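You operate a simulated robot arm through the tools that you are given. There is no shell and no other tool.

Carry out the task below with a simulated two-armed robot. There is one attempt and no reset: what you move stays moved.

## Task
Patch the tube on the press with the S patch and cure it.
Fine: rub the dusty spot clean with the blue block and put it back; arm down, heat button once, arm up when the display says done. What is to be rubbed or washed off counts as gone when no trace of it is left.

It is judged by the outcome, as a careful person would: the job done as asked, and still so three seconds after it is handed in. It fails if anything else is knocked over, pushed out of place, dropped, spilled or broken.

## Robot
Two 7-joint arms with two-finger grippers on one trunk that stands fixed in place. Base frame: the origin is at the foot of the trunk, x ahead of it, y to its left, z up. Lengths are in m, angles in degrees, forces in N, time in s.
The left shoulder is at [0.025, 0.165, 1.307], the right one opposite. With the tool pointing down near the work surface each hand reaches from about 0.1 to 0.7 m from the base axis, measured 20 degrees to its own side. Payload 2.45 kg a hand.
The tool frame of a hand sits at the grasp point between the pads (the TCP): z along the fingers, y along the line on which they close. The tips reach 0.026 m beyond it. The gripper opens to 0.096 m. The gripper's body begins 0.069 m behind the TCP.
Orientation is told as [roll, pitch, yaw] about the base's x, y, z axes, in that order, counted from this pose: with the fingers straight down and closing along the base's y, the tool's x points along the base's -x, its y along +y and its z along -z.

## Interface
- The arms move only by the tool play_rows. It takes "left_deltas", "right_deltas" or both (then of equal length, played together; a hand with none holds still); each is one flat list of numbers, 7 for each row, row after row: the opening, from 0 (shut) to 1 (fully open), then the shift along the tool's x, y, z in units of 40 mm (1.0 is 40 mm), then the turn, a rotation vector about the tool's x, y, z in units of 5 degrees (1.0 is 5 degrees). In form: [claw, dx, dy, dz, ax, ay, az, claw, dx, dy, dz, ax, ay, az, ...]. A call has 1 to 20 rows; each row shifts and turns the commanded pose from where the row before left it, along the tool's axes as they then stand. A call with a number of a shift or a turn outside -1 to 1 is refused whole. A row lasts 0.2 s, in which the tool goes at most 0.05 m and 8.6 degrees; a call with a longer step from one row to the next is refused whole, and so is a gripper value outside its range. Where a pose cannot be reached the arm comes as near as it can. A force on the tool above 60 N (or 10 N above the force at the start of the call, whichever is more), or a blocked arm, ends the call early, and 0.2 s more pass. The fingers move at their own pace and stop on an object; they squeeze with about 21 N. The grip force told is the motor's: it shows also when the fingers shut on nothing. Time passes only in rows, and 0.2 s behind the last, so rows that do not move let the fingers close. It gives the time, the measured TCP pose, the force on the tool (base axes), the opening and the grip force at its end, in the units of the frame above (readings bear some noise), with the torque about the TCP (base axes, N m) and any sound that the robot's microphone picked up.
- Cameras (640 x 400 px; columns grow to the right, rows downward): "scene" is now at [0.0566, 0.0488, 1.7859]; the picture's right is [0.52, -0.86, 0.00], its down [-0.61, -0.37, -0.70] and it looks along [0.60, 0.36, -0.71] (base axes); focal length 332 px, centre (320, 200). "left" rides on the left gripper at [0.082, -0.003, -0.098] in its tool frame; the picture's right is [0.04, 1.00, 0.00], its down [-0.73, 0.03, -0.68] and it looks along [-0.68, 0.03, 0.73] (tool axes); focal length 256 px, centre (320, 200). "right" rides on the right gripper at [0.082, 0.003, -0.098] in its tool frame; the picture's right is [-0.04, 1.00, 0.00], its down [-0.73, -0.03, -0.68] and it looks along [-0.68, -0.03, 0.73] (tool axes); focal length 256 px, centre (320, 200). There is no depth. A picture from a camera that has moved, and an enlarged one, comes with that camera's place and axes in the base frame and with its lens.
- grab_frame(camera): a new picture of that camera. It takes no simulated time.
- slide_trunk(by): slides the trunk up (or, below 0, down) by that many m; the arms and the scene camera ride with it, the base frame stays. It gives what a move gives, with no picture.
- turn_head(pan, tilt): turns the head with the scene camera to pan (to the left, within 120 degrees either way) and tilt (down, from -29 to 69), counted from straight ahead of the robot. It gives what a move gives.
- close_up(camera, box): a new picture of the part [left, top, right, bottom] of that camera's present view, enlarged. It takes no simulated time.
- close_job(): hands the job in; it is judged then, once.

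Nothing tells you positions but the pictures and the camera data. Unless the task says otherwise, let go and move clear before handing in.

The tools are called after "Emit:" by a JSON object that holds its "method" and its "body". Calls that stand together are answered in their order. play_rows: Moves the arms, as the interface text tells. Its arguments: {"type":"object","properties":{"left_deltas":{"type":"array","items":{"type":"number"}},"right_deltas":{"type":"array","items":{"type":"number"}}},"required":[]} The other tools are called the same way: slide_trunk (by) slides the trunk up or down; turn_head (pan, tilt) turns the head that bears the scene camera; grab_frame (camera) takes a picture; close_up (camera, box) takes an enlarged picture of a part of a camera's view; close_job () hands the job in.

At the start:

```text
t: 0.0
left_eef_pos: [0.3608, 0.4366, 1.4681]
left_tool_rot: [-0.1, 0.1, 0.0]
left_contact_force: [0.0, 0.4, -0.1]
left_wrist_torque: [0.0, -0.01, 0.0]
left_width: 0.096
left_finger_force: 0.0
right_eef_pos: [0.3837, 0.0249, 1.4834]
right_tool_rot: [-0.1, 0.1, 0.0]
right_contact_force: [-0.4, 0.1, 0.2]
right_wrist_torque: [0.01, 0.04, 0.0]
right_width: 0.0959
right_finger_force: 0.0
trunk travel left (down, up): [-0.475, 0.092]
head pan, tilt: [31.2, 45.4]
```

scene: 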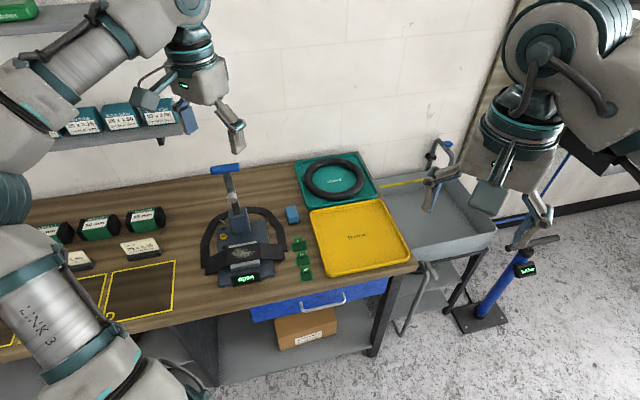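
right: 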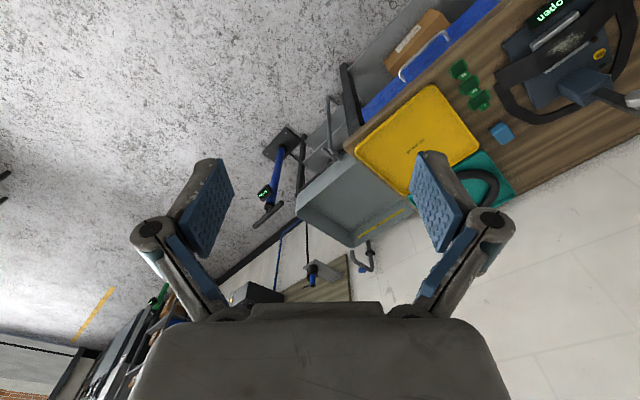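
left: 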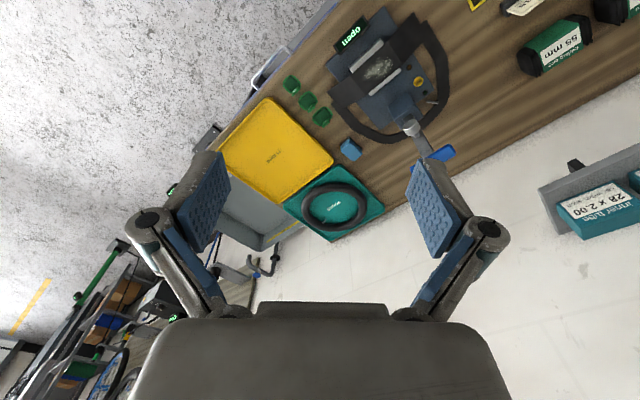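

I see a workbench with a press (tube clamped on it, display "open"), three green patches beside it, a blue block and trays. I'll take close-ups to work out the details first.

Emit:
{"method": "close_up", "body": {"camera": "scene", "box": [180, 150, 340, 300]}}

Emit:
{"method": "close_up", "body": {"camera": "left", "box": [260, 0, 460, 160]}}

Emit:
{"method": "close_up", "body": {"camera": "scene", "box": [280, 230, 330, 290]}}

```text
2.67 times, centred on (260, 225) of scene
camera zoom: at [0.0566, 0.0488, 1.7859], right [0.52, -0.86, 0.0], down [-0.61, -0.37, -0.7], along [0.6, 0.36, -0.71], focal length 886 px, centre (480, 133)
```

zoom: 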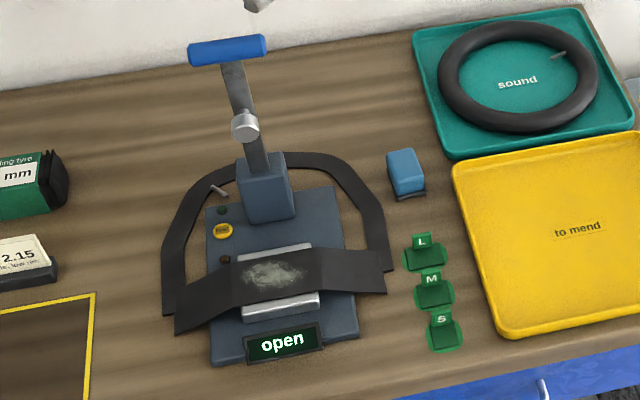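

```text
2.50 times, centred on (360, 80) of left
camera zoom: at [0.2791, 0.4341, 1.5666], right [-0.04, 1.0, 0.0], down [0.73, 0.03, 0.68], along [0.68, 0.03, -0.73], focal length 640 px, centre (220, 500)
```

zoom: 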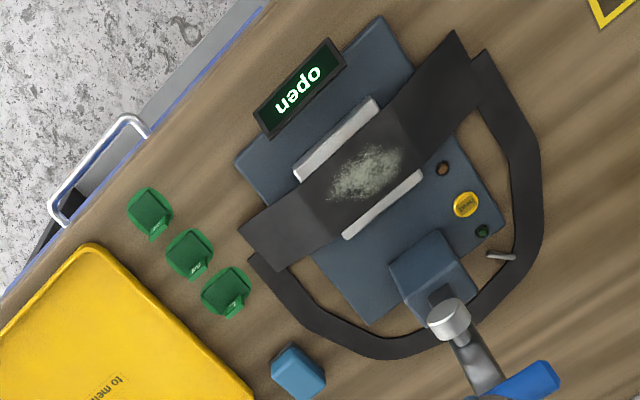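

```text
6.67 times, centred on (305, 260) of scene
camera zoom: at [0.0566, 0.0488, 1.7859], right [0.52, -0.86, 0.0], down [-0.61, -0.37, -0.7], along [0.6, 0.36, -0.71], focal length 2214 px, centre (420, -200)
```

zoom: 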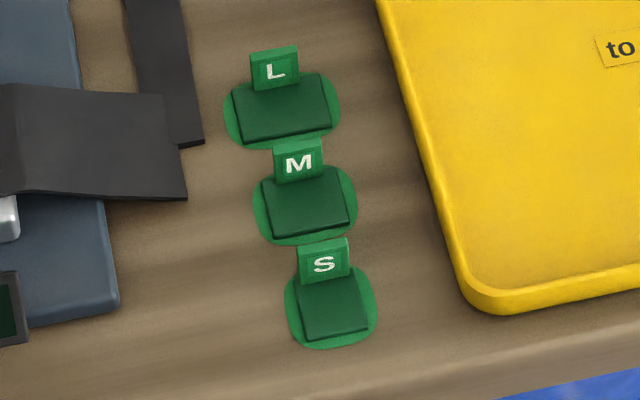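

The table sits about 45° to the robot, with its surface near z=0.88. The dust is near (0.46, 0.58, 0.91), the S patch near (0.51, 0.37) and the blue block near (0.69, 0.55). I'll turn the left hand to align with the table so its camera gives a better view.

Emit:
{"method": "play_rows", "body": {"left_deltas": [1, 0, 0, 0, 0, 0, -1, 1, 0, 0, 0, 0, 0, -1, 1, 0, 0, 0, 0, 0, -1, 1, 0, 0, 0, 0, 0, -1, 1, 0, 0, 0, 0, 0, -1, 1, 0, 0, 0, 0, 0, -1, 1, 0, 0, 0, 0, 0, -1, 1, 0, 0, 0, 0, 0, -1, 1, 0, 0, 0, 0, 0, -1]}}

```text
t: 2.0
left_eef_pos: [0.3574, 0.4343, 1.4686]
left_tool_rot: [0.0, 0.0, 45.1]
left_contact_force: [0.7, -0.7, 0.2]
left_wrist_torque: [-0.06, 0.0, 0.02]
left_width: 0.0961
left_finger_force: 0.1
right_eef_pos: [0.3791, 0.0231, 1.4833]
right_tool_rot: [0.0, -0.1, 0.0]
right_contact_force: [0.6, 1.2, 0.4]
right_wrist_torque: [0.0, -0.02, 0.0]
right_width: 0.0958
right_finger_force: 0.0
trunk travel left (down, up): [-0.475, 0.092]
head pan, tilt: [31.2, 45.4]
```

Emit:
{"method": "grab_frame", "body": {"camera": "left"}}

Emit:
{"method": "grab_frame", "body": {"camera": "scene"}}

```text
taken
camera left: at [0.3029, 0.3746, 1.5684], right [-0.74, 0.68, 0.0], down [0.5, 0.54, 0.68], along [0.46, 0.5, -0.73], focal length 256 px, centre (320, 200)
```

left: 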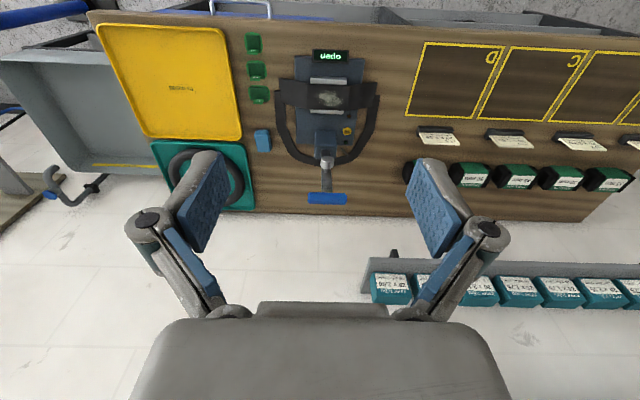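

```text
taken
camera scene: at [0.0567, 0.0483, 1.7859], right [0.52, -0.86, 0.0], down [-0.61, -0.37, -0.7], along [0.6, 0.36, -0.71], focal length 332 px, centre (320, 200)
```

scene: 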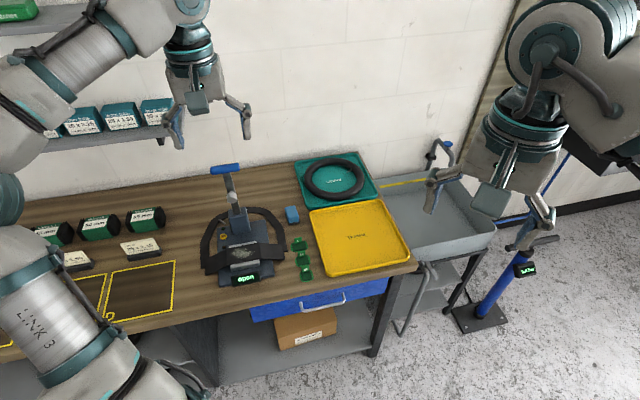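

I'll move the left hand back and down so its camera looks at the press and the patches from closer.

Emit:
{"method": "play_rows", "body": {"left_deltas": [1, 0.7, 0, 1, 0, 0, 0, 1, 0.7, 0, 1, 0, 0, 0, 1, 0.7, 0, 1, 0, 0, 0, 1, 0.7, 0, 1, 0, 0, 0, 1, 0.7, 0, 1, 0, 0, 0]}}

Emit:
{"method": "grab_frame", "body": {"camera": "left"}}

Emit:
{"method": "grab_frame", "body": {"camera": "scene"}}

```text
t: 3.2
left_eef_pos: [0.2574, 0.3344, 1.271]
left_tool_rot: [-0.1, -0.1, 45.1]
left_contact_force: [0.6, 0.1, -0.1]
left_wrist_torque: [-0.02, 0.0, -0.01]
left_width: 0.0961
left_finger_force: 0.0
right_eef_pos: [0.3789, 0.0217, 1.4839]
right_tool_rot: [-0.1, -0.1, 0.0]
right_contact_force: [-0.6, -0.5, 0.9]
right_wrist_torque: [0.02, 0.03, -0.02]
right_width: 0.096
right_finger_force: 0.1
trunk travel left (down, up): [-0.475, 0.092]
head pan, tilt: [31.2, 45.4]
```

```text
taken
camera left: at [0.2019, 0.2749, 1.3691], right [-0.74, 0.68, 0.0], down [0.5, 0.54, 0.68], along [0.46, 0.5, -0.73], focal length 256 px, centre (320, 200)
```

left: 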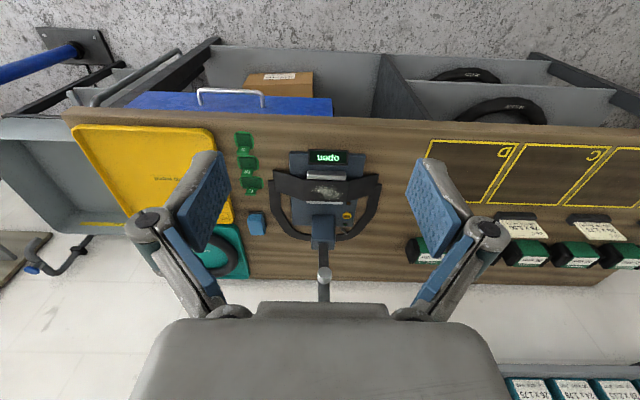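

```text
taken
camera scene: at [0.055, 0.0478, 1.786], right [0.52, -0.86, 0.0], down [-0.61, -0.37, -0.7], along [0.6, 0.36, -0.71], focal length 332 px, centre (320, 200)
```

scene: 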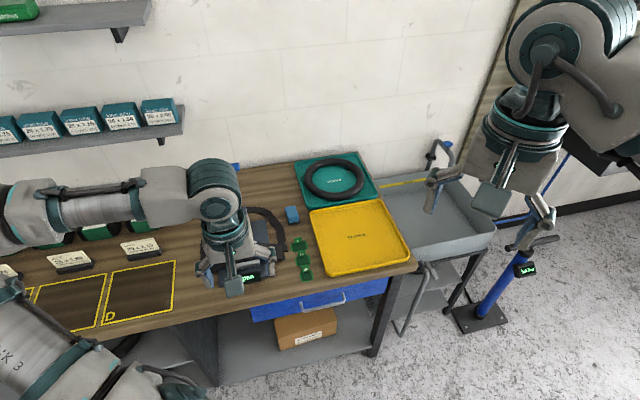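

Emit:
{"method": "close_up", "body": {"camera": "left", "box": [220, 120, 400, 290]}}

Emit:
{"method": "close_up", "body": {"camera": "left", "box": [280, 140, 370, 230]}}

Emit:
{"method": "close_up", "body": {"camera": "left", "box": [220, 120, 290, 240]}}

```text
2.35 times, centred on (310, 205) of left
camera zoom: at [0.2019, 0.2749, 1.3691], right [-0.74, 0.68, 0.0], down [0.5, 0.54, 0.68], along [0.46, 0.5, -0.73], focal length 602 px, centre (344, 188)
```

zoom: 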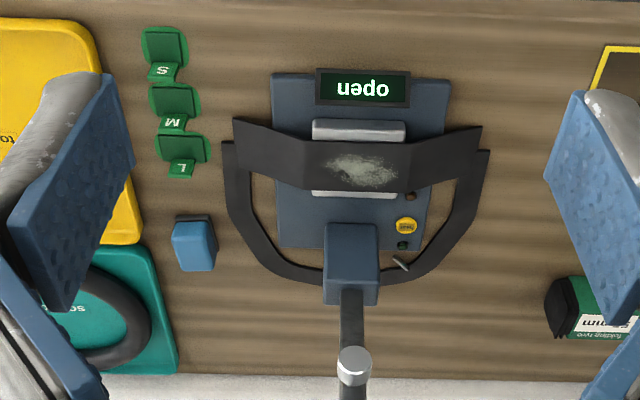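

```text
4.44 times, centred on (325, 185) of left
camera zoom: at [0.2019, 0.2749, 1.3691], right [-0.74, 0.68, 0.0], down [0.5, 0.54, 0.68], along [0.46, 0.5, -0.73], focal length 1138 px, centre (298, 267)
```

zoom: 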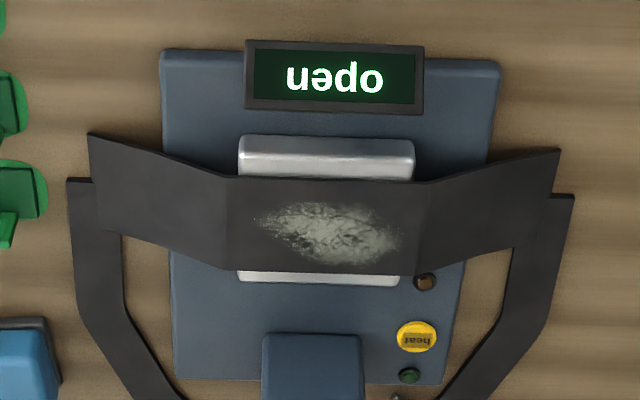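

```text
3.33 times, centred on (255, 180) of left
camera zoom: at [0.2019, 0.2749, 1.3691], right [-0.74, 0.68, 0.0], down [0.5, 0.54, 0.68], along [0.46, 0.5, -0.73], focal length 853 px, centre (537, 267)
```

zoom: 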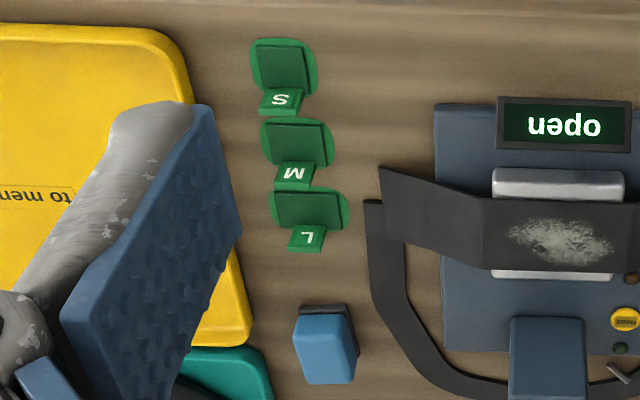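

The heat button is yellow, at the press's rear on its left side. The patches and block line up in a column along the table's depth. I'll move the left hand toward that column for a closer look.

Emit:
{"method": "play_rows", "body": {"left_deltas": [1, -0.714, -0.543, 0.607, 0, 0, 0, 1, -0.714, -0.543, 0.607, 0, 0, 0, 1, -0.714, -0.543, 0.607, 0, 0, 0, 1, -0.714, -0.543, 0.607, 0, 0, 0, 1, -0.714, -0.543, 0.607, 0, 0, 0, 1, -0.714, -0.543, 0.607, 0, 0, 0, 1, -0.714, -0.543, 0.607, 0, 0, 0]}}

Emit:
{"method": "grab_frame", "body": {"camera": "left"}}

Emit:
{"method": "grab_frame", "body": {"camera": "scene"}}

```text
t: 4.8
left_eef_pos: [0.5118, 0.3704, 1.0983]
left_tool_rot: [-0.1, -0.1, 45.1]
left_contact_force: [0.7, 0.5, -0.1]
left_wrist_torque: [-0.02, 0.05, 0.02]
left_width: 0.0959
left_finger_force: 0.1
right_eef_pos: [0.3816, 0.0219, 1.4821]
right_tool_rot: [0.0, 0.1, 0.0]
right_contact_force: [0.3, 0.5, -1.0]
right_wrist_torque: [-0.01, 0.01, -0.01]
right_width: 0.0962
right_finger_force: 0.0
trunk travel left (down, up): [-0.475, 0.092]
head pan, tilt: [31.2, 45.4]
```

```text
taken
camera left: at [0.4557, 0.3104, 1.1977], right [-0.74, 0.68, 0.0], down [0.5, 0.54, 0.68], along [0.46, 0.5, -0.73], focal length 256 px, centre (320, 200)
```

left: 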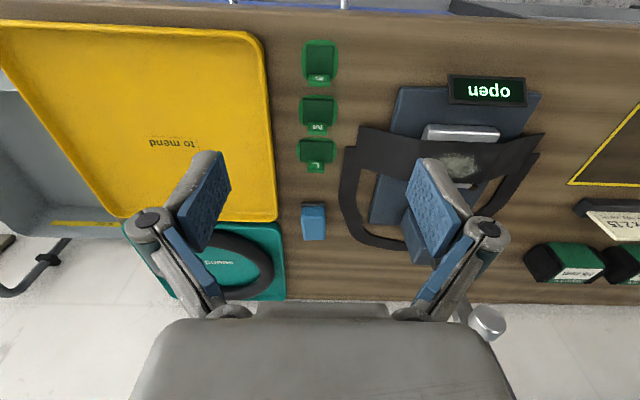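

```text
taken
camera scene: at [0.0612, 0.0485, 1.7857], right [0.52, -0.86, 0.0], down [-0.61, -0.37, -0.7], along [0.6, 0.36, -0.72], focal length 332 px, centre (320, 200)
```

scene: 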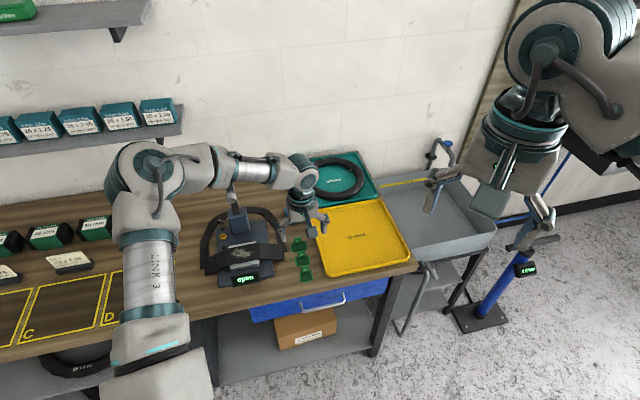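

Emit:
{"method": "close_up", "body": {"camera": "scene", "box": [100, 100, 340, 300]}}

Emit:
{"method": "close_up", "body": {"camera": "left", "box": [280, 20, 360, 180]}}

Emit:
{"method": "close_up", "body": {"camera": "left", "box": [280, 180, 360, 260]}}

Emit:
{"method": "grab_frame", "body": {"camera": "right"}}

```text
2.00 times, centred on (220, 200) of scene
camera zoom: at [0.0612, 0.0485, 1.7857], right [0.52, -0.86, 0.0], down [-0.61, -0.37, -0.7], along [0.6, 0.36, -0.72], focal length 664 px, centre (520, 200)
```

zoom: 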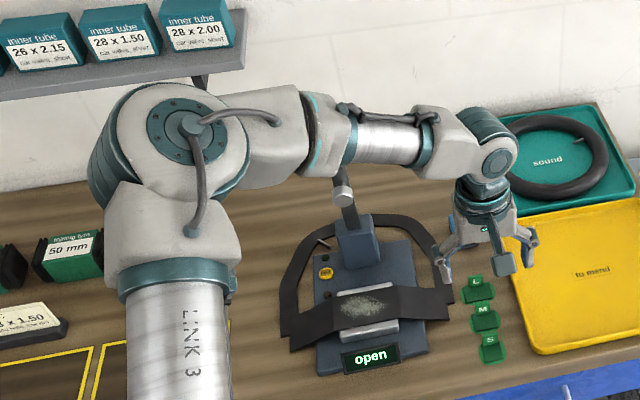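

```text
2.50 times, centred on (320, 100) of left
camera zoom: at [0.4557, 0.3104, 1.1977], right [-0.74, 0.68, 0.0], down [0.5, 0.54, 0.68], along [0.46, 0.5, -0.73], focal length 640 px, centre (320, 450)
```

zoom: 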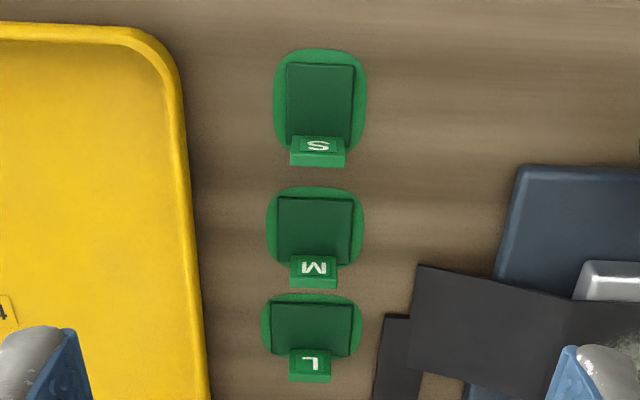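

```text
5.00 times, centred on (320, 220) of left
camera zoom: at [0.4557, 0.3104, 1.1977], right [-0.74, 0.68, 0.0], down [0.5, 0.54, 0.68], along [0.46, 0.5, -0.73], focal length 1280 px, centre (320, 100)
```

zoom: 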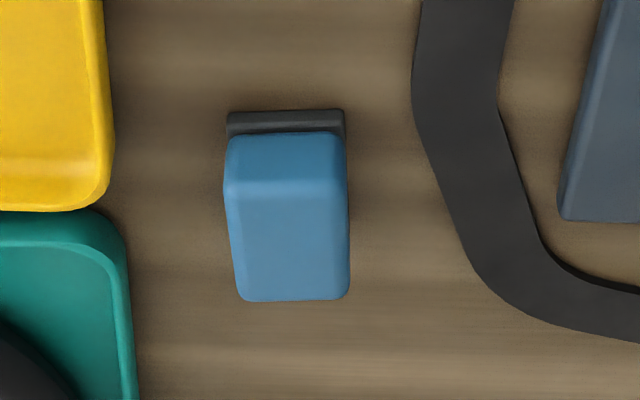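

```text
taken
camera right: at [0.3004, 0.0261, 1.5816], right [0.04, 1.0, 0.0], down [0.73, -0.03, 0.68], along [0.68, -0.03, -0.74], focal length 256 px, centre (320, 200)
```

right: 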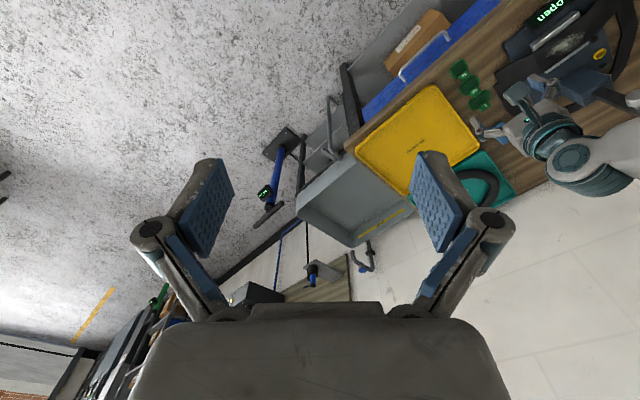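

The left forearm passes near the raised press lever, so I need a side view of the press before working around it. I'll bring the right hand over as an observation camera.

Emit:
{"method": "play_rows", "body": {"right_deltas": [1, -0.32, 0.21, 1, 0, 0, 0, 1, -0.32, 0.21, 1, 0, 0, 0, 1, -0.32, 0.21, 1, 0, 0, 0, 1, -0.32, 0.21, 1, 0, 0, 0, 1, -0.32, 0.21, 1, 0, 0, 0, 1, 0, 0, 0, 0, 0, -1, 1, 0, 0, 0, 0, 0, -1, 1, 0, 0, 0, 0, 0, -1, 1, 0, 0, 0, 0, 0, -1, 1, 0, 0, 0, 0, 0, -1, 1, 0, 0, 0, 0, 0, -1, 1, 0, 0, 0, 0, 0, -1, 1, 0, 0, 0, 0, 0, -1, 1, 0, 0, 0, 0, 0, -1, 1, 0, 0, 0, 0, 0, -1, 1, 0, 0, 0, 0, 0, -1, 1, 0, 0, 0, 0, 0, -1, 1, 0, 0, 0, 0, 0, -1, 1, 0, 0, 0, 0, 0, -1]}}

Emit:
{"method": "grab_frame", "body": {"camera": "right"}}

Emit:
{"method": "grab_frame", "body": {"camera": "scene"}}

```text
t: 8.8
left_eef_pos: [0.5091, 0.3693, 1.1011]
left_tool_rot: [-0.1, -0.1, 45.2]
left_contact_force: [0.6, 0.4, 1.0]
left_wrist_torque: [-0.01, -0.03, -0.01]
left_width: 0.0962
left_finger_force: 0.1
right_eef_pos: [0.443, 0.0639, 1.2844]
right_tool_rot: [0.0, -0.1, 70.0]
right_contact_force: [0.2, 0.6, -0.2]
right_wrist_torque: [0.0, -0.01, -0.01]
right_width: 0.0956
right_finger_force: 0.1
trunk travel left (down, up): [-0.475, 0.092]
head pan, tilt: [31.2, 45.4]
```

```text
taken
camera right: at [0.4126, -0.0112, 1.3823], right [-0.93, 0.38, 0.0], down [0.28, 0.68, 0.68], along [0.26, 0.63, -0.73], focal length 256 px, centre (320, 200)
```

right: 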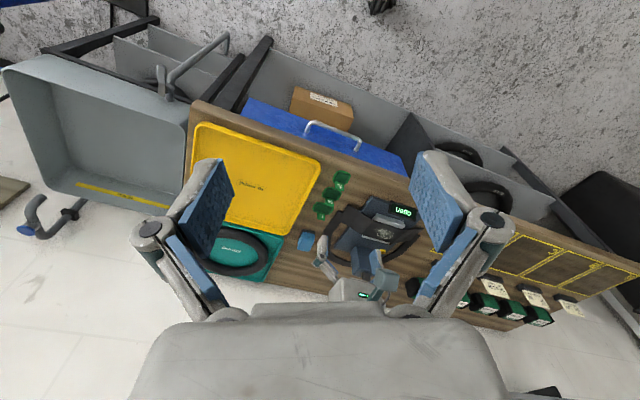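

```text
taken
camera scene: at [0.0589, 0.0483, 1.7858], right [0.52, -0.86, 0.0], down [-0.61, -0.37, -0.7], along [0.6, 0.36, -0.71], focal length 332 px, centre (320, 200)
```

scene: 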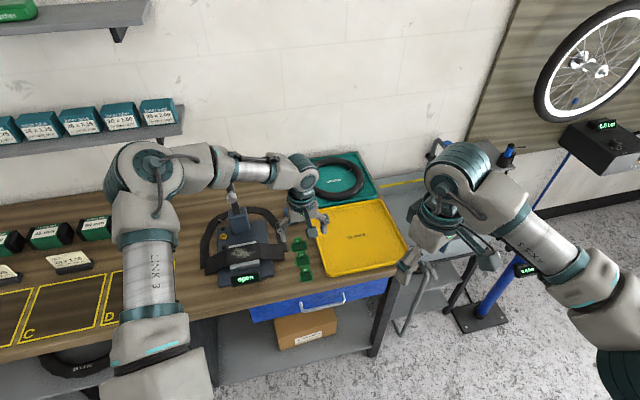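

Emit:
{"method": "play_rows", "body": {"right_deltas": [1, 0, 0, 0, 0, 0, -1, 1, 0, 0, 0, 0, 0, -1, 1, 0, 0, 0, 0, 0, -1, 1, 0, 0, 0, 0, 0, -1, 1, 0, 0, 0, 0, 0, -1, 1, 0, -0.6, 1, 0, 0, 0, 1, 0, -0.6, 1, 0, 0, 0, 1, 0, -0.6, 1, 0, 0, 0, 1, 0, 0, 0, 0, -1, 0, 1, 0, 0, 0, 0, -1, 0, 1, 0, 0, 0, 0, -1, 0, 1, 0, 0, 0, 0, -1, 0, 1, 0, 0, 0, 0, -1, 0]}}

Emit:
{"method": "grab_frame", "body": {"camera": "right"}}

Emit:
{"method": "grab_frame", "body": {"camera": "scene"}}

```text
t: 11.6
left_eef_pos: [0.509, 0.369, 1.1002]
left_tool_rot: [-0.1, 0.0, 45.1]
left_contact_force: [-0.2, 0.9, -0.2]
left_wrist_torque: [0.0, 0.02, 0.0]
left_width: 0.0961
left_finger_force: 0.0
right_eef_pos: [0.3748, 0.0679, 1.2814]
right_tool_rot: [1.4, -23.2, 86.0]
right_contact_force: [-0.6, 0.0, 0.5]
right_wrist_torque: [-0.02, -0.01, -0.04]
right_width: 0.096
right_finger_force: 0.1
right hand out of reach, approached as far as the arm can: row 1, 2, 3, 4, 5, 6, 7, 8
trunk travel left (down, up): [-0.475, 0.092]
head pan, tilt: [31.2, 45.4]
```

```text
taken
camera right: at [0.3654, -0.0454, 1.3392], right [-0.99, 0.1, 0.04], down [0.07, 0.4, 0.91], along [0.07, 0.91, -0.41], focal length 256 px, centre (320, 200)
```

right: 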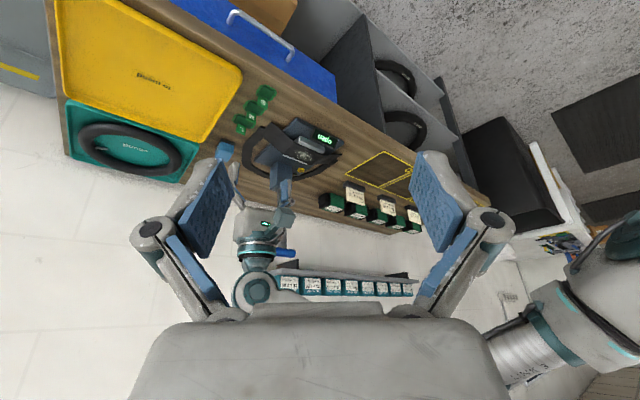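

```text
taken
camera scene: at [0.0592, 0.0472, 1.7859], right [0.52, -0.86, 0.0], down [-0.61, -0.37, -0.7], along [0.6, 0.36, -0.71], focal length 332 px, centre (320, 200)
```

scene: 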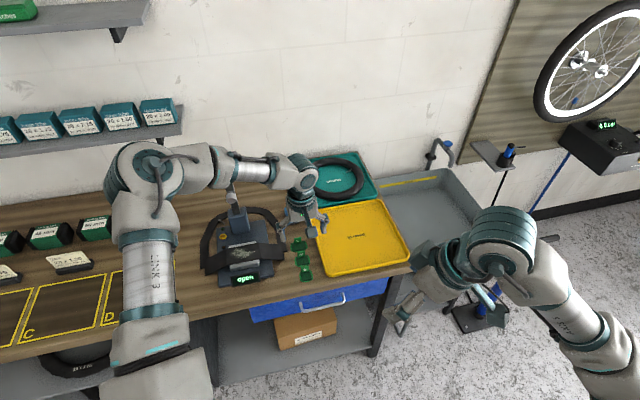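

Emit:
{"method": "close_up", "body": {"camera": "right", "box": [200, 70, 360, 300]}}

```text
1.74 times, centred on (280, 185) of right
camera zoom: at [0.3654, -0.0454, 1.3392], right [-0.99, 0.1, 0.04], down [0.07, 0.4, 0.91], along [0.07, 0.91, -0.41], focal length 445 px, centre (390, 226)
```

zoom: 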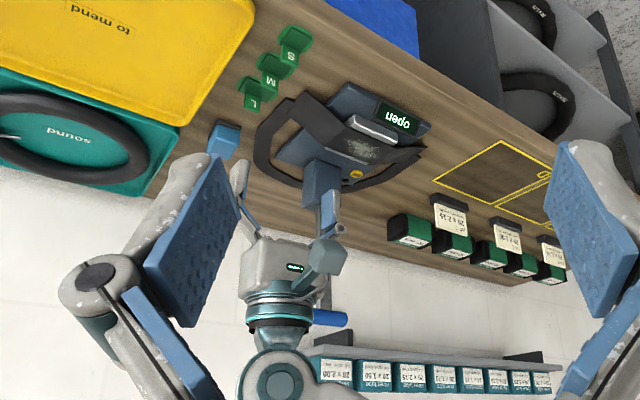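

I'll retract the left hand slightly and rotate it to get its own side view of the press.

Emit:
{"method": "play_rows", "body": {"left_deltas": [1, 0.5, 0, -0.5, 0, 0, -1, 1, 0.5, 0, -0.5, 0, 0, -1, 1, 0, 0, 0, 0, 0, -1, 1, 0, 0, 0, 0, 0, -1, 1, 0, 0, 0, 0, 0, -1, 1, 0, 0, 0, 0, 0, -1, 1, 0, 0, 0, 0, 0, -1, 1, 0, 0, 0, 0, 0, -1]}}

Emit:
{"method": "grab_frame", "body": {"camera": "left"}}

Emit:
{"method": "grab_frame", "body": {"camera": "right"}}

Emit:
{"method": "grab_frame", "body": {"camera": "scene"}}

```text
t: 13.4
left_eef_pos: [0.4823, 0.3405, 1.1397]
left_tool_rot: [-0.1, 0.1, 85.2]
left_contact_force: [-0.3, -0.4, 0.2]
left_wrist_torque: [0.0, -0.02, -0.01]
left_width: 0.0963
left_finger_force: 0.1
right_eef_pos: [0.3758, 0.0675, 1.2806]
right_tool_rot: [1.3, -23.1, 85.9]
right_contact_force: [0.2, -0.4, -0.4]
right_wrist_torque: [0.02, 0.01, -0.03]
right_width: 0.0961
right_finger_force: 0.2
trunk travel left (down, up): [-0.475, 0.092]
head pan, tilt: [31.2, 45.4]
```

```text
taken
camera left: at [0.4779, 0.2586, 1.2383], right [-1.0, 0.04, 0.0], down [0.03, 0.73, 0.68], along [0.03, 0.68, -0.73], focal length 256 px, centre (320, 200)
```

left: 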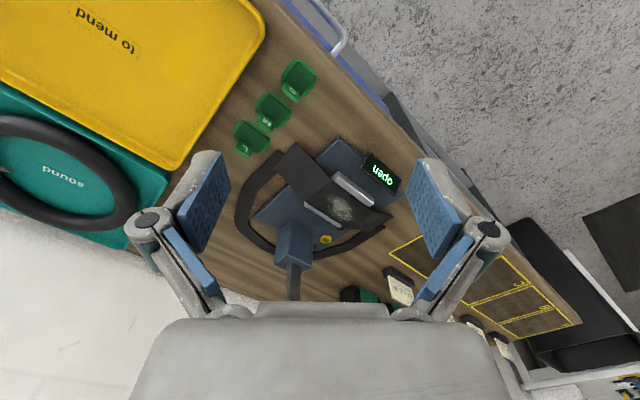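

```text
taken
camera right: at [0.3648, -0.0455, 1.3395], right [-0.99, 0.1, 0.04], down [0.07, 0.4, 0.91], along [0.07, 0.91, -0.41], focal length 256 px, centre (320, 200)
```

right: 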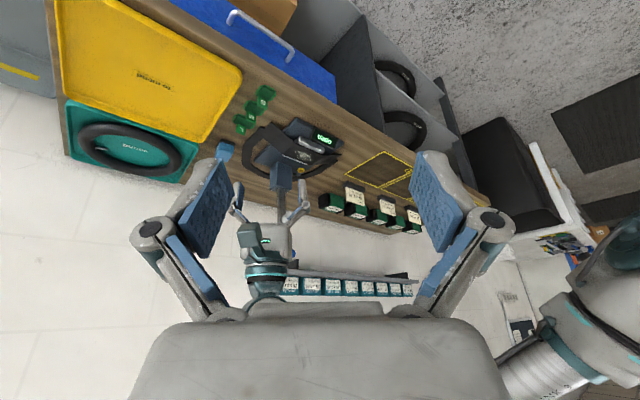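

```text
taken
camera scene: at [0.0581, 0.0475, 1.7859], right [0.52, -0.86, 0.0], down [-0.61, -0.37, -0.7], along [0.6, 0.36, -0.71], focal length 332 px, centre (320, 200)
```

scene: 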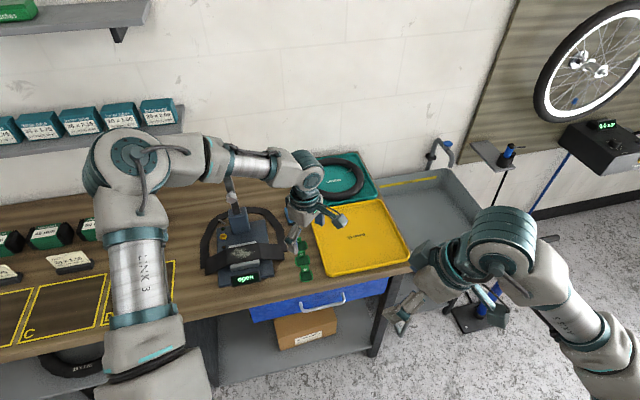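

Emit:
{"method": "play_rows", "body": {"left_deltas": [1, 0, 0, 0, 0, -1, 0, 1, 0, 0, 0, 0, -1, 0, 1, 0, 0, 0, 0, -1, 0, 1, 0, 0, 0, 0, -1, 0, 1, 0, 0, 0, 0, -1, 0]}}

Emit:
{"method": "grab_frame", "body": {"camera": "left"}}

Emit:
{"method": "grab_frame", "body": {"camera": "scene"}}

```text
t: 14.6
left_eef_pos: [0.483, 0.341, 1.1393]
left_tool_rot: [0.0, -25.0, 85.1]
left_contact_force: [-0.5, -0.2, 0.0]
left_wrist_torque: [0.01, -0.03, -0.02]
left_width: 0.096
left_finger_force: 0.1
right_eef_pos: [0.3747, 0.0679, 1.2819]
right_tool_rot: [1.4, -23.1, 85.8]
right_contact_force: [0.2, 0.4, 0.1]
right_wrist_torque: [-0.02, 0.01, -0.04]
right_width: 0.0958
right_finger_force: 0.0
trunk travel left (down, up): [-0.475, 0.092]
head pan, tilt: [31.2, 45.4]
```

```text
taken
camera left: at [0.4753, 0.2253, 1.1942], right [-1.0, 0.05, -0.02], down [0.0, 0.38, 0.93], along [0.05, 0.92, -0.38], focal length 256 px, centre (320, 200)
```

left: 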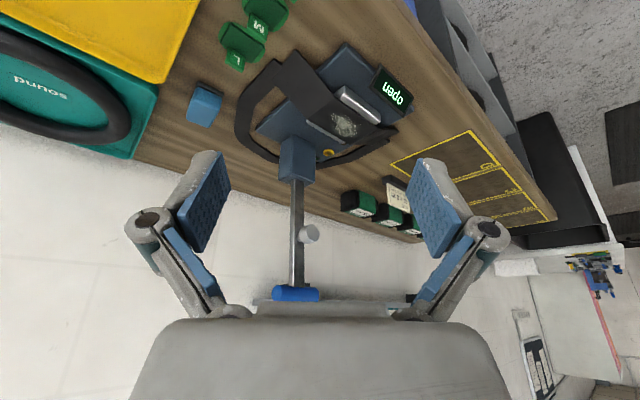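

```text
taken
camera scene: at [0.0592, 0.0468, 1.7859], right [0.52, -0.86, 0.0], down [-0.61, -0.37, -0.7], along [0.6, 0.36, -0.71], focal length 332 px, centre (320, 200)
```

scene: 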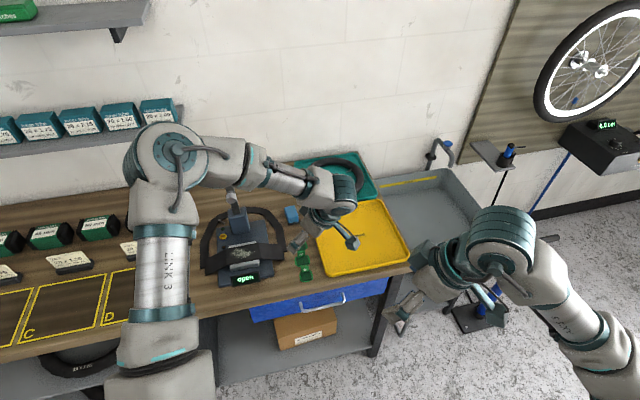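

Emit:
{"method": "close_up", "body": {"camera": "left", "box": [220, 40, 440, 310]}}

Emit:
{"method": "close_up", "body": {"camera": "left", "box": [160, 0, 300, 140]}}

```text
1.48 times, centred on (330, 175) of left
camera zoom: at [0.4753, 0.2253, 1.1942], right [-1.0, 0.05, -0.02], down [0.0, 0.38, 0.93], along [0.05, 0.92, -0.38], focal length 379 px, centre (305, 237)
```

zoom: 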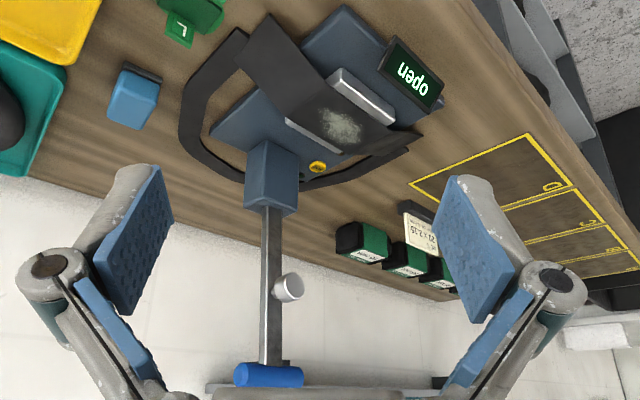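

```text
2.86 times, centred on (230, 70) of left
camera zoom: at [0.4753, 0.2253, 1.1942], right [-1.0, 0.05, -0.02], down [0.0, 0.38, 0.93], along [0.05, 0.92, -0.38], focal length 731 px, centre (577, 571)
```

zoom: 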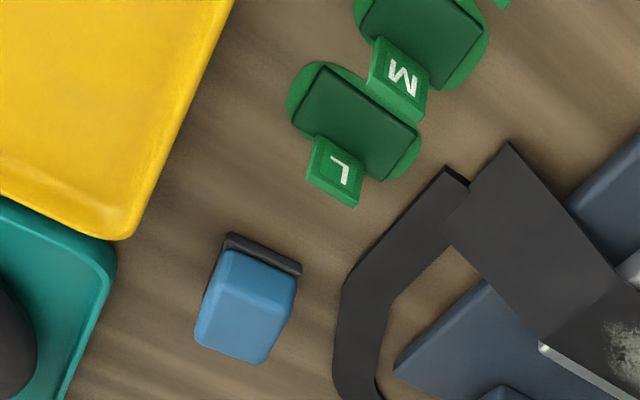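

I now have the press geometry: the column is near u≈0.85 (u being the table's depth direction), the lever points straight up with its handle at about (0.53, 0.65, 1.18), and the foot swings down onto the dust spot. The block is about 40 mm wide and sits at (0.69, 0.545). I'll approach it with the hand tilted so the forearm stays in front of the lever.

Emit:
{"method": "play_rows", "body": {"left_deltas": [0.65, 0, 0, 0, 0.4226, 0, 0.9063, 0.65, 0, 0, 0, 0.4226, 0, 0.9063, 0.65, 0, 0, 0, 0.4226, 0, 0.9063, 0.65, 0, 0, 0, 0.4226, 0, 0.9063, 0.65, 0, 0, 0, 0.4226, 0, 0.9063, 0.65, 0, 0, 0, 0.4226, 0, 0.9063, 0.65, 0, 0, 0, 0.4226, 0, 0.9063, 0.65, 0, 0, 0, 0.4226, 0, 0.9063, 0.65, 0, 0, 0, 0, -1, 0, 0.65, 0, 0, 0, 0, -1, 0, 0.65, 0, 0, 0, 0, -1, 0]}}

Emit:
{"method": "grab_frame", "body": {"camera": "left"}}

Emit:
{"method": "grab_frame", "body": {"camera": "scene"}}

Emit:
{"method": "grab_frame", "body": {"camera": "right"}}

```text
t: 17.0
left_eef_pos: [0.4832, 0.3393, 1.1391]
left_tool_rot: [-0.1, -40.2, 45.1]
left_contact_force: [0.1, 0.4, 0.5]
left_wrist_torque: [-0.01, 0.01, 0.01]
left_width: 0.0624
left_finger_force: 0.0
right_eef_pos: [0.3751, 0.0668, 1.2812]
right_tool_rot: [1.5, -23.2, 85.9]
right_contact_force: [-0.6, 0.2, 0.3]
right_wrist_torque: [0.05, 0.02, 0.01]
right_width: 0.096
right_finger_force: 0.0
trunk travel left (down, up): [-0.475, 0.092]
head pan, tilt: [31.2, 45.4]
```

```text
taken
camera left: at [0.3954, 0.2482, 1.1628], right [-0.73, 0.68, -0.03], down [0.07, 0.11, 0.99], along [0.68, 0.72, -0.12], focal length 256 px, centre (320, 200)
```

left: 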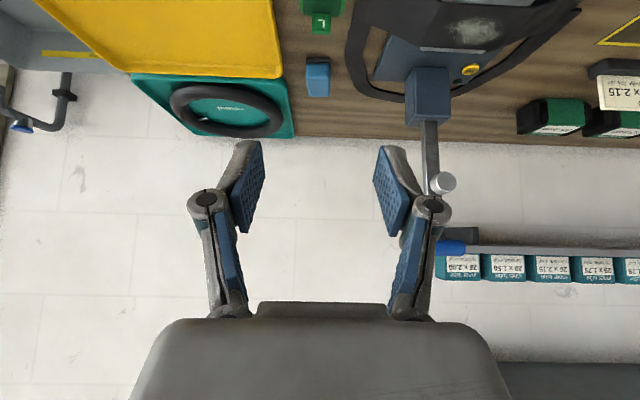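

```text
taken
camera scene: at [0.0583, 0.0459, 1.7859], right [0.52, -0.86, 0.0], down [-0.61, -0.37, -0.7], along [0.6, 0.36, -0.71], focal length 332 px, centre (320, 200)
```

scene: 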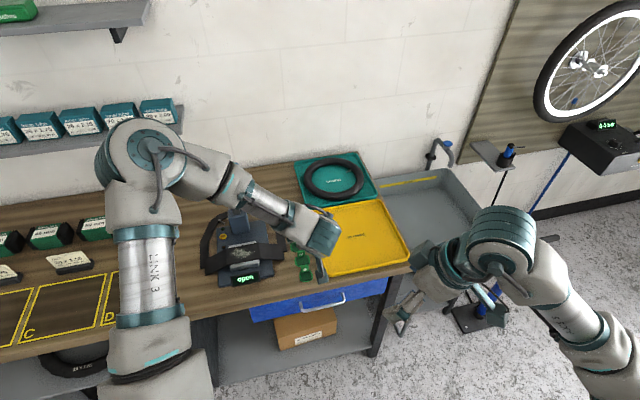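

```text
taken
camera right: at [0.3651, -0.0461, 1.3393], right [-0.99, 0.1, 0.04], down [0.07, 0.4, 0.91], along [0.07, 0.91, -0.41], focal length 256 px, centre (320, 200)
```

right: 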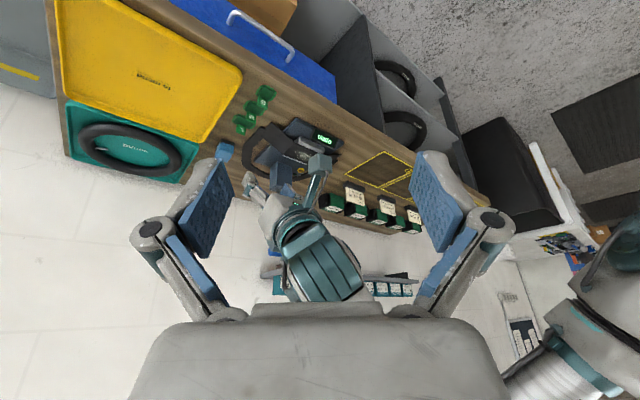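

Emit:
{"method": "play_rows", "body": {"left_deltas": [0.65, -0.2325, 0, 0.885, 0, 0, 0, 0.65, -0.2325, 0, 0.885, 0, 0, 0, 0.65, -0.2325, 0, 0.885, 0, 0, 0, 0.65, -0.2325, 0, 0.885, 0, 0, 0]}}

Emit:
{"method": "grab_frame", "body": {"camera": "left"}}

Emit:
{"method": "grab_frame", "body": {"camera": "scene"}}

Emit:
{"method": "grab_frame", "body": {"camera": "right"}}

```text
t: 18.0
left_eef_pos: [0.5665, 0.426, 1.053]
left_tool_rot: [-0.1, -39.9, 45.2]
left_contact_force: [-0.4, -0.4, 0.0]
left_wrist_torque: [-0.04, 0.03, 0.02]
left_width: 0.0622
left_finger_force: 0.0
right_eef_pos: [0.3758, 0.0691, 1.2797]
right_tool_rot: [1.4, -23.1, 85.9]
right_contact_force: [0.5, 0.1, 0.2]
right_wrist_torque: [-0.02, 0.01, -0.02]
right_width: 0.0961
right_finger_force: 0.0
trunk travel left (down, up): [-0.475, 0.092]
head pan, tilt: [31.2, 45.4]
```

```text
taken
camera left: at [0.4807, 0.335, 1.0766], right [-0.73, 0.68, -0.03], down [0.07, 0.11, 0.99], along [0.68, 0.72, -0.13], focal length 256 px, centre (320, 200)
```

left: 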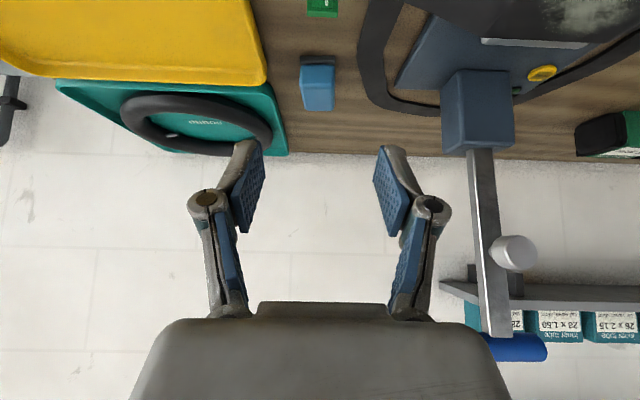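

```text
taken
camera scene: at [0.0604, 0.049, 1.7857], right [0.52, -0.86, 0.0], down [-0.61, -0.37, -0.7], along [0.6, 0.36, -0.72], focal length 332 px, centre (320, 200)
```

scene: 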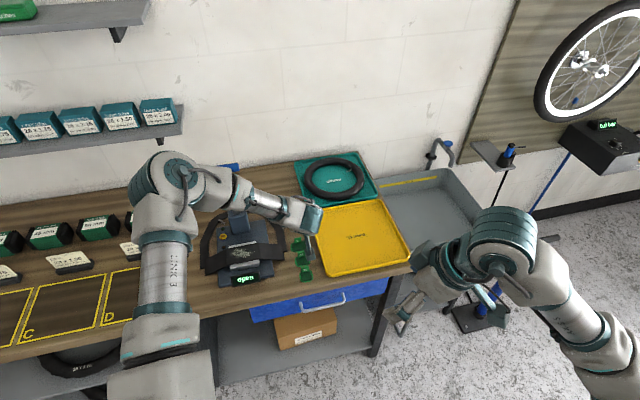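

```text
taken
camera right: at [0.3662, -0.0448, 1.339], right [-0.99, 0.1, 0.04], down [0.08, 0.4, 0.91], along [0.07, 0.91, -0.41], focal length 256 px, centre (320, 200)
```

right: 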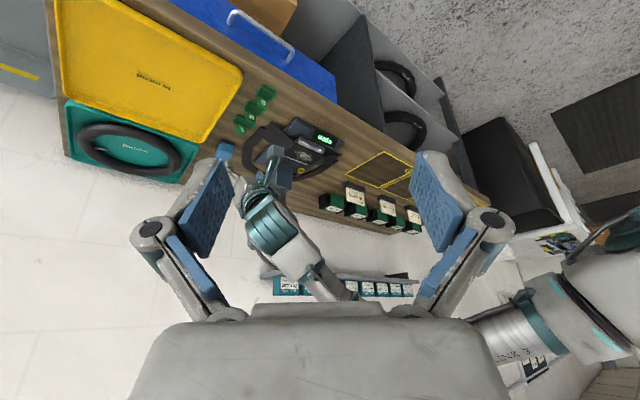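

Emit:
{"method": "play_rows", "body": {"left_deltas": [0.65, -0.236, -0.01, 0.876, 0, 0, 0, 0.65, -0.236, -0.01, 0.876, 0, 0, 0]}}

Emit:
{"method": "grab_frame", "body": {"camera": "scene"}}

Emit:
{"method": "grab_frame", "body": {"camera": "right"}}

Emit:
{"method": "grab_frame", "body": {"camera": "left"}}

```text
t: 18.6
left_eef_pos: [0.6109, 0.4672, 1.0113]
left_tool_rot: [0.0, -39.9, 45.1]
left_contact_force: [-0.1, 0.3, -0.2]
left_wrist_torque: [0.0, 0.02, -0.03]
left_width: 0.0623
left_finger_force: 0.2
right_eef_pos: [0.376, 0.0689, 1.2807]
right_tool_rot: [1.6, -23.1, 85.9]
right_contact_force: [0.6, 0.4, -0.2]
right_wrist_torque: [-0.01, 0.01, 0.01]
right_width: 0.0958
right_finger_force: 0.1
trunk travel left (down, up): [-0.475, 0.092]
head pan, tilt: [31.2, 45.4]
```

```text
taken
camera scene: at [0.0624, 0.0489, 1.7857], right [0.52, -0.86, 0.0], down [-0.61, -0.37, -0.7], along [0.6, 0.36, -0.72], focal length 332 px, centre (320, 200)
```

scene: 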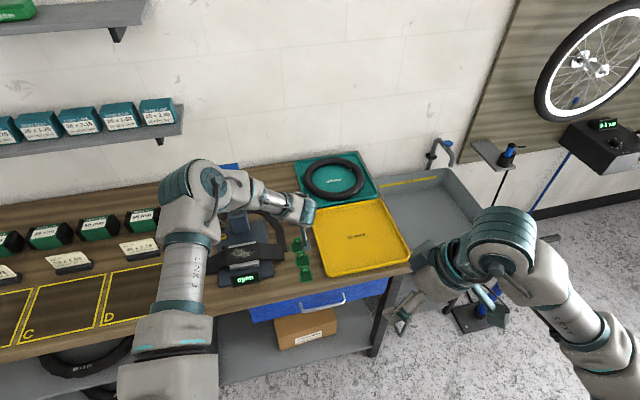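

```text
taken
camera right: at [0.3674, -0.0442, 1.3386], right [-0.99, 0.1, 0.04], down [0.08, 0.4, 0.91], along [0.07, 0.91, -0.41], focal length 256 px, centre (320, 200)
```

right: 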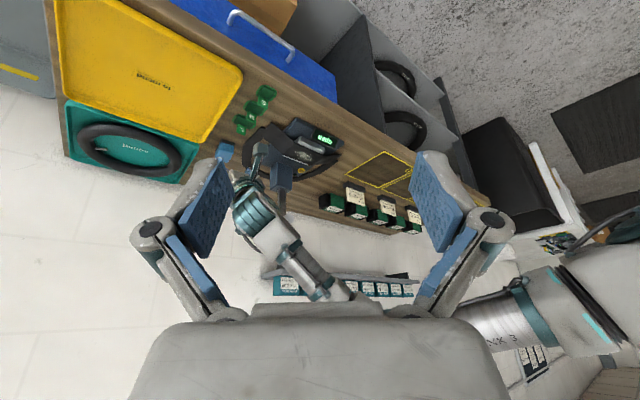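

```text
taken
camera left: at [0.5242, 0.3769, 1.0357], right [-0.73, 0.68, -0.03], down [0.07, 0.11, 0.99], along [0.68, 0.72, -0.13], focal length 256 px, centre (320, 200)
```

left: 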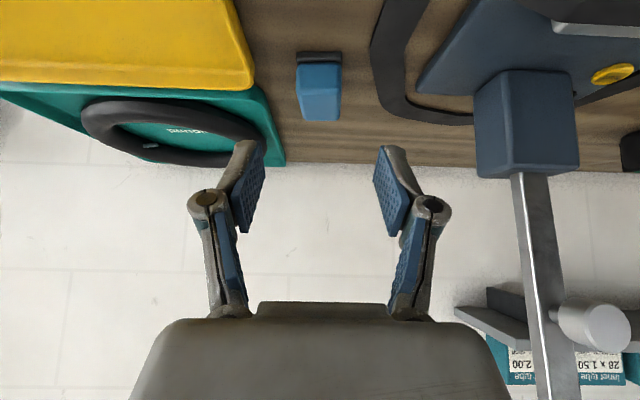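

Emit:
{"method": "close_up", "body": {"camera": "scene", "box": [150, 130, 340, 290]}}

Emit:
{"method": "close_up", "body": {"camera": "right", "box": [210, 110, 350, 310]}}

```text
2.50 times, centred on (245, 210) of scene
camera zoom: at [0.0624, 0.0489, 1.7857], right [0.52, -0.86, 0.0], down [-0.61, -0.37, -0.7], along [0.6, 0.36, -0.72], focal length 830 px, centre (508, 175)
```

zoom: 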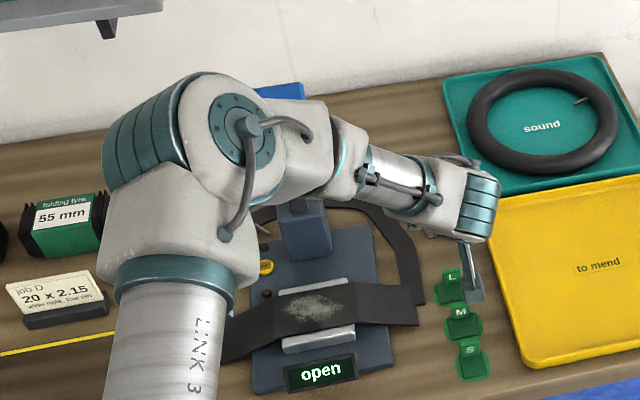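

```text
2.00 times, centred on (280, 210) of right
camera zoom: at [0.3674, -0.0442, 1.3386], right [-0.99, 0.1, 0.04], down [0.08, 0.4, 0.91], along [0.07, 0.91, -0.41], focal length 512 px, centre (400, 180)
```

zoom: 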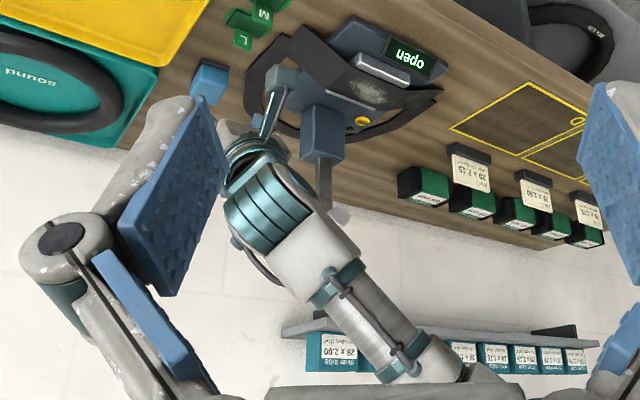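

Emit:
{"method": "play_rows", "body": {"left_deltas": [0.65, -0.236, -0.01, 0.876, 0, 0, 0, 0.65, -0.236, -0.01, 0.876, 0, 0, 0]}}

Emit:
{"method": "close_up", "body": {"camera": "scene", "box": [150, 130, 340, 290]}}

Emit:
{"method": "close_up", "body": {"camera": "right", "box": [210, 110, 350, 310]}}

Emit:
{"method": "grab_frame", "body": {"camera": "left"}}

```text
t: 19.2
left_eef_pos: [0.6174, 0.5103, 1.0072]
left_tool_rot: [-0.1, -40.1, 45.1]
left_contact_force: [-0.1, -0.1, 0.0]
left_wrist_torque: [0.01, -0.02, -0.01]
left_width: 0.0624
left_finger_force: 0.0
left hand out of reach, approached as far as the arm can: row 1, 2
right_eef_pos: [0.3746, 0.0684, 1.28]
right_tool_rot: [1.4, -23.1, 85.9]
right_contact_force: [0.9, 0.2, 0.0]
right_wrist_torque: [-0.02, -0.03, 0.03]
right_width: 0.096
right_finger_force: 0.1
trunk travel left (down, up): [-0.475, 0.092]
head pan, tilt: [31.2, 45.4]
```

```text
2.50 times, centred on (245, 210) of scene
camera zoom: at [0.0598, 0.0475, 1.7858], right [0.52, -0.86, 0.0], down [-0.61, -0.37, -0.7], along [0.6, 0.36, -0.71], focal length 830 px, centre (508, 175)
```

zoom: 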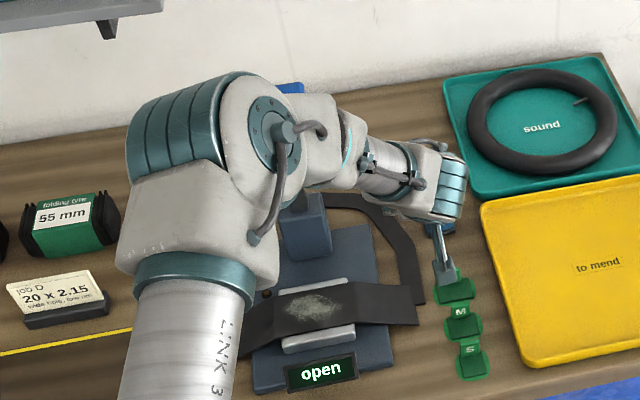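

```text
2.00 times, centred on (280, 210) of right
camera zoom: at [0.3655, -0.0451, 1.3392], right [-0.99, 0.1, 0.04], down [0.08, 0.4, 0.91], along [0.07, 0.91, -0.41], focal length 512 px, centre (400, 180)
```

zoom: 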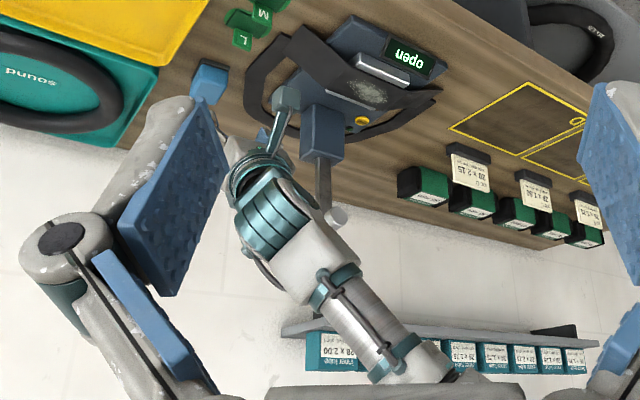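

```text
taken
camera left: at [0.5313, 0.4194, 1.0313], right [-0.73, 0.68, -0.03], down [0.07, 0.11, 0.99], along [0.68, 0.72, -0.13], focal length 256 px, centre (320, 200)
```

left: 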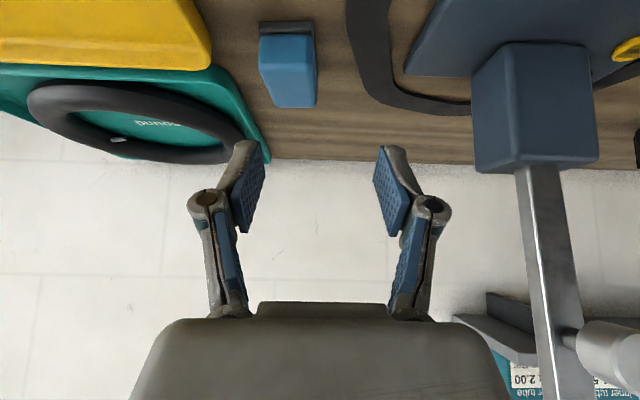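

The left arm hit a reach or joint limit at this tilt. I'll reduce the tilt here and test whether a steeper tool can reach further forward.

Emit:
{"method": "play_rows", "body": {"left_deltas": [0.65, 0, -0.6, 0, 0, 1, 0, 0.65, 0, 0, 0, 0, 1, 0, 0.65, 0, 0, 0, 0, 1, 0, 0.65, 0, 0, 0, 0, 1, 0]}}

```text
t: 20.2
left_eef_pos: [0.6164, 0.493, 1.0248]
left_tool_rot: [-0.2, -20.0, 45.1]
left_contact_force: [-0.6, -0.8, 0.1]
left_wrist_torque: [-0.03, -0.01, 0.01]
left_width: 0.0622
left_finger_force: 0.0
left hand out of reach, approached as far as the arm can: row 1, 3, 4
right_eef_pos: [0.3751, 0.0675, 1.2813]
right_tool_rot: [1.4, -23.0, 85.9]
right_contact_force: [-0.7, -0.4, 0.6]
right_wrist_torque: [0.0, 0.05, 0.0]
right_width: 0.0959
right_finger_force: 0.1
trunk travel left (down, up): [-0.475, 0.092]
head pan, tilt: [31.2, 45.4]
```

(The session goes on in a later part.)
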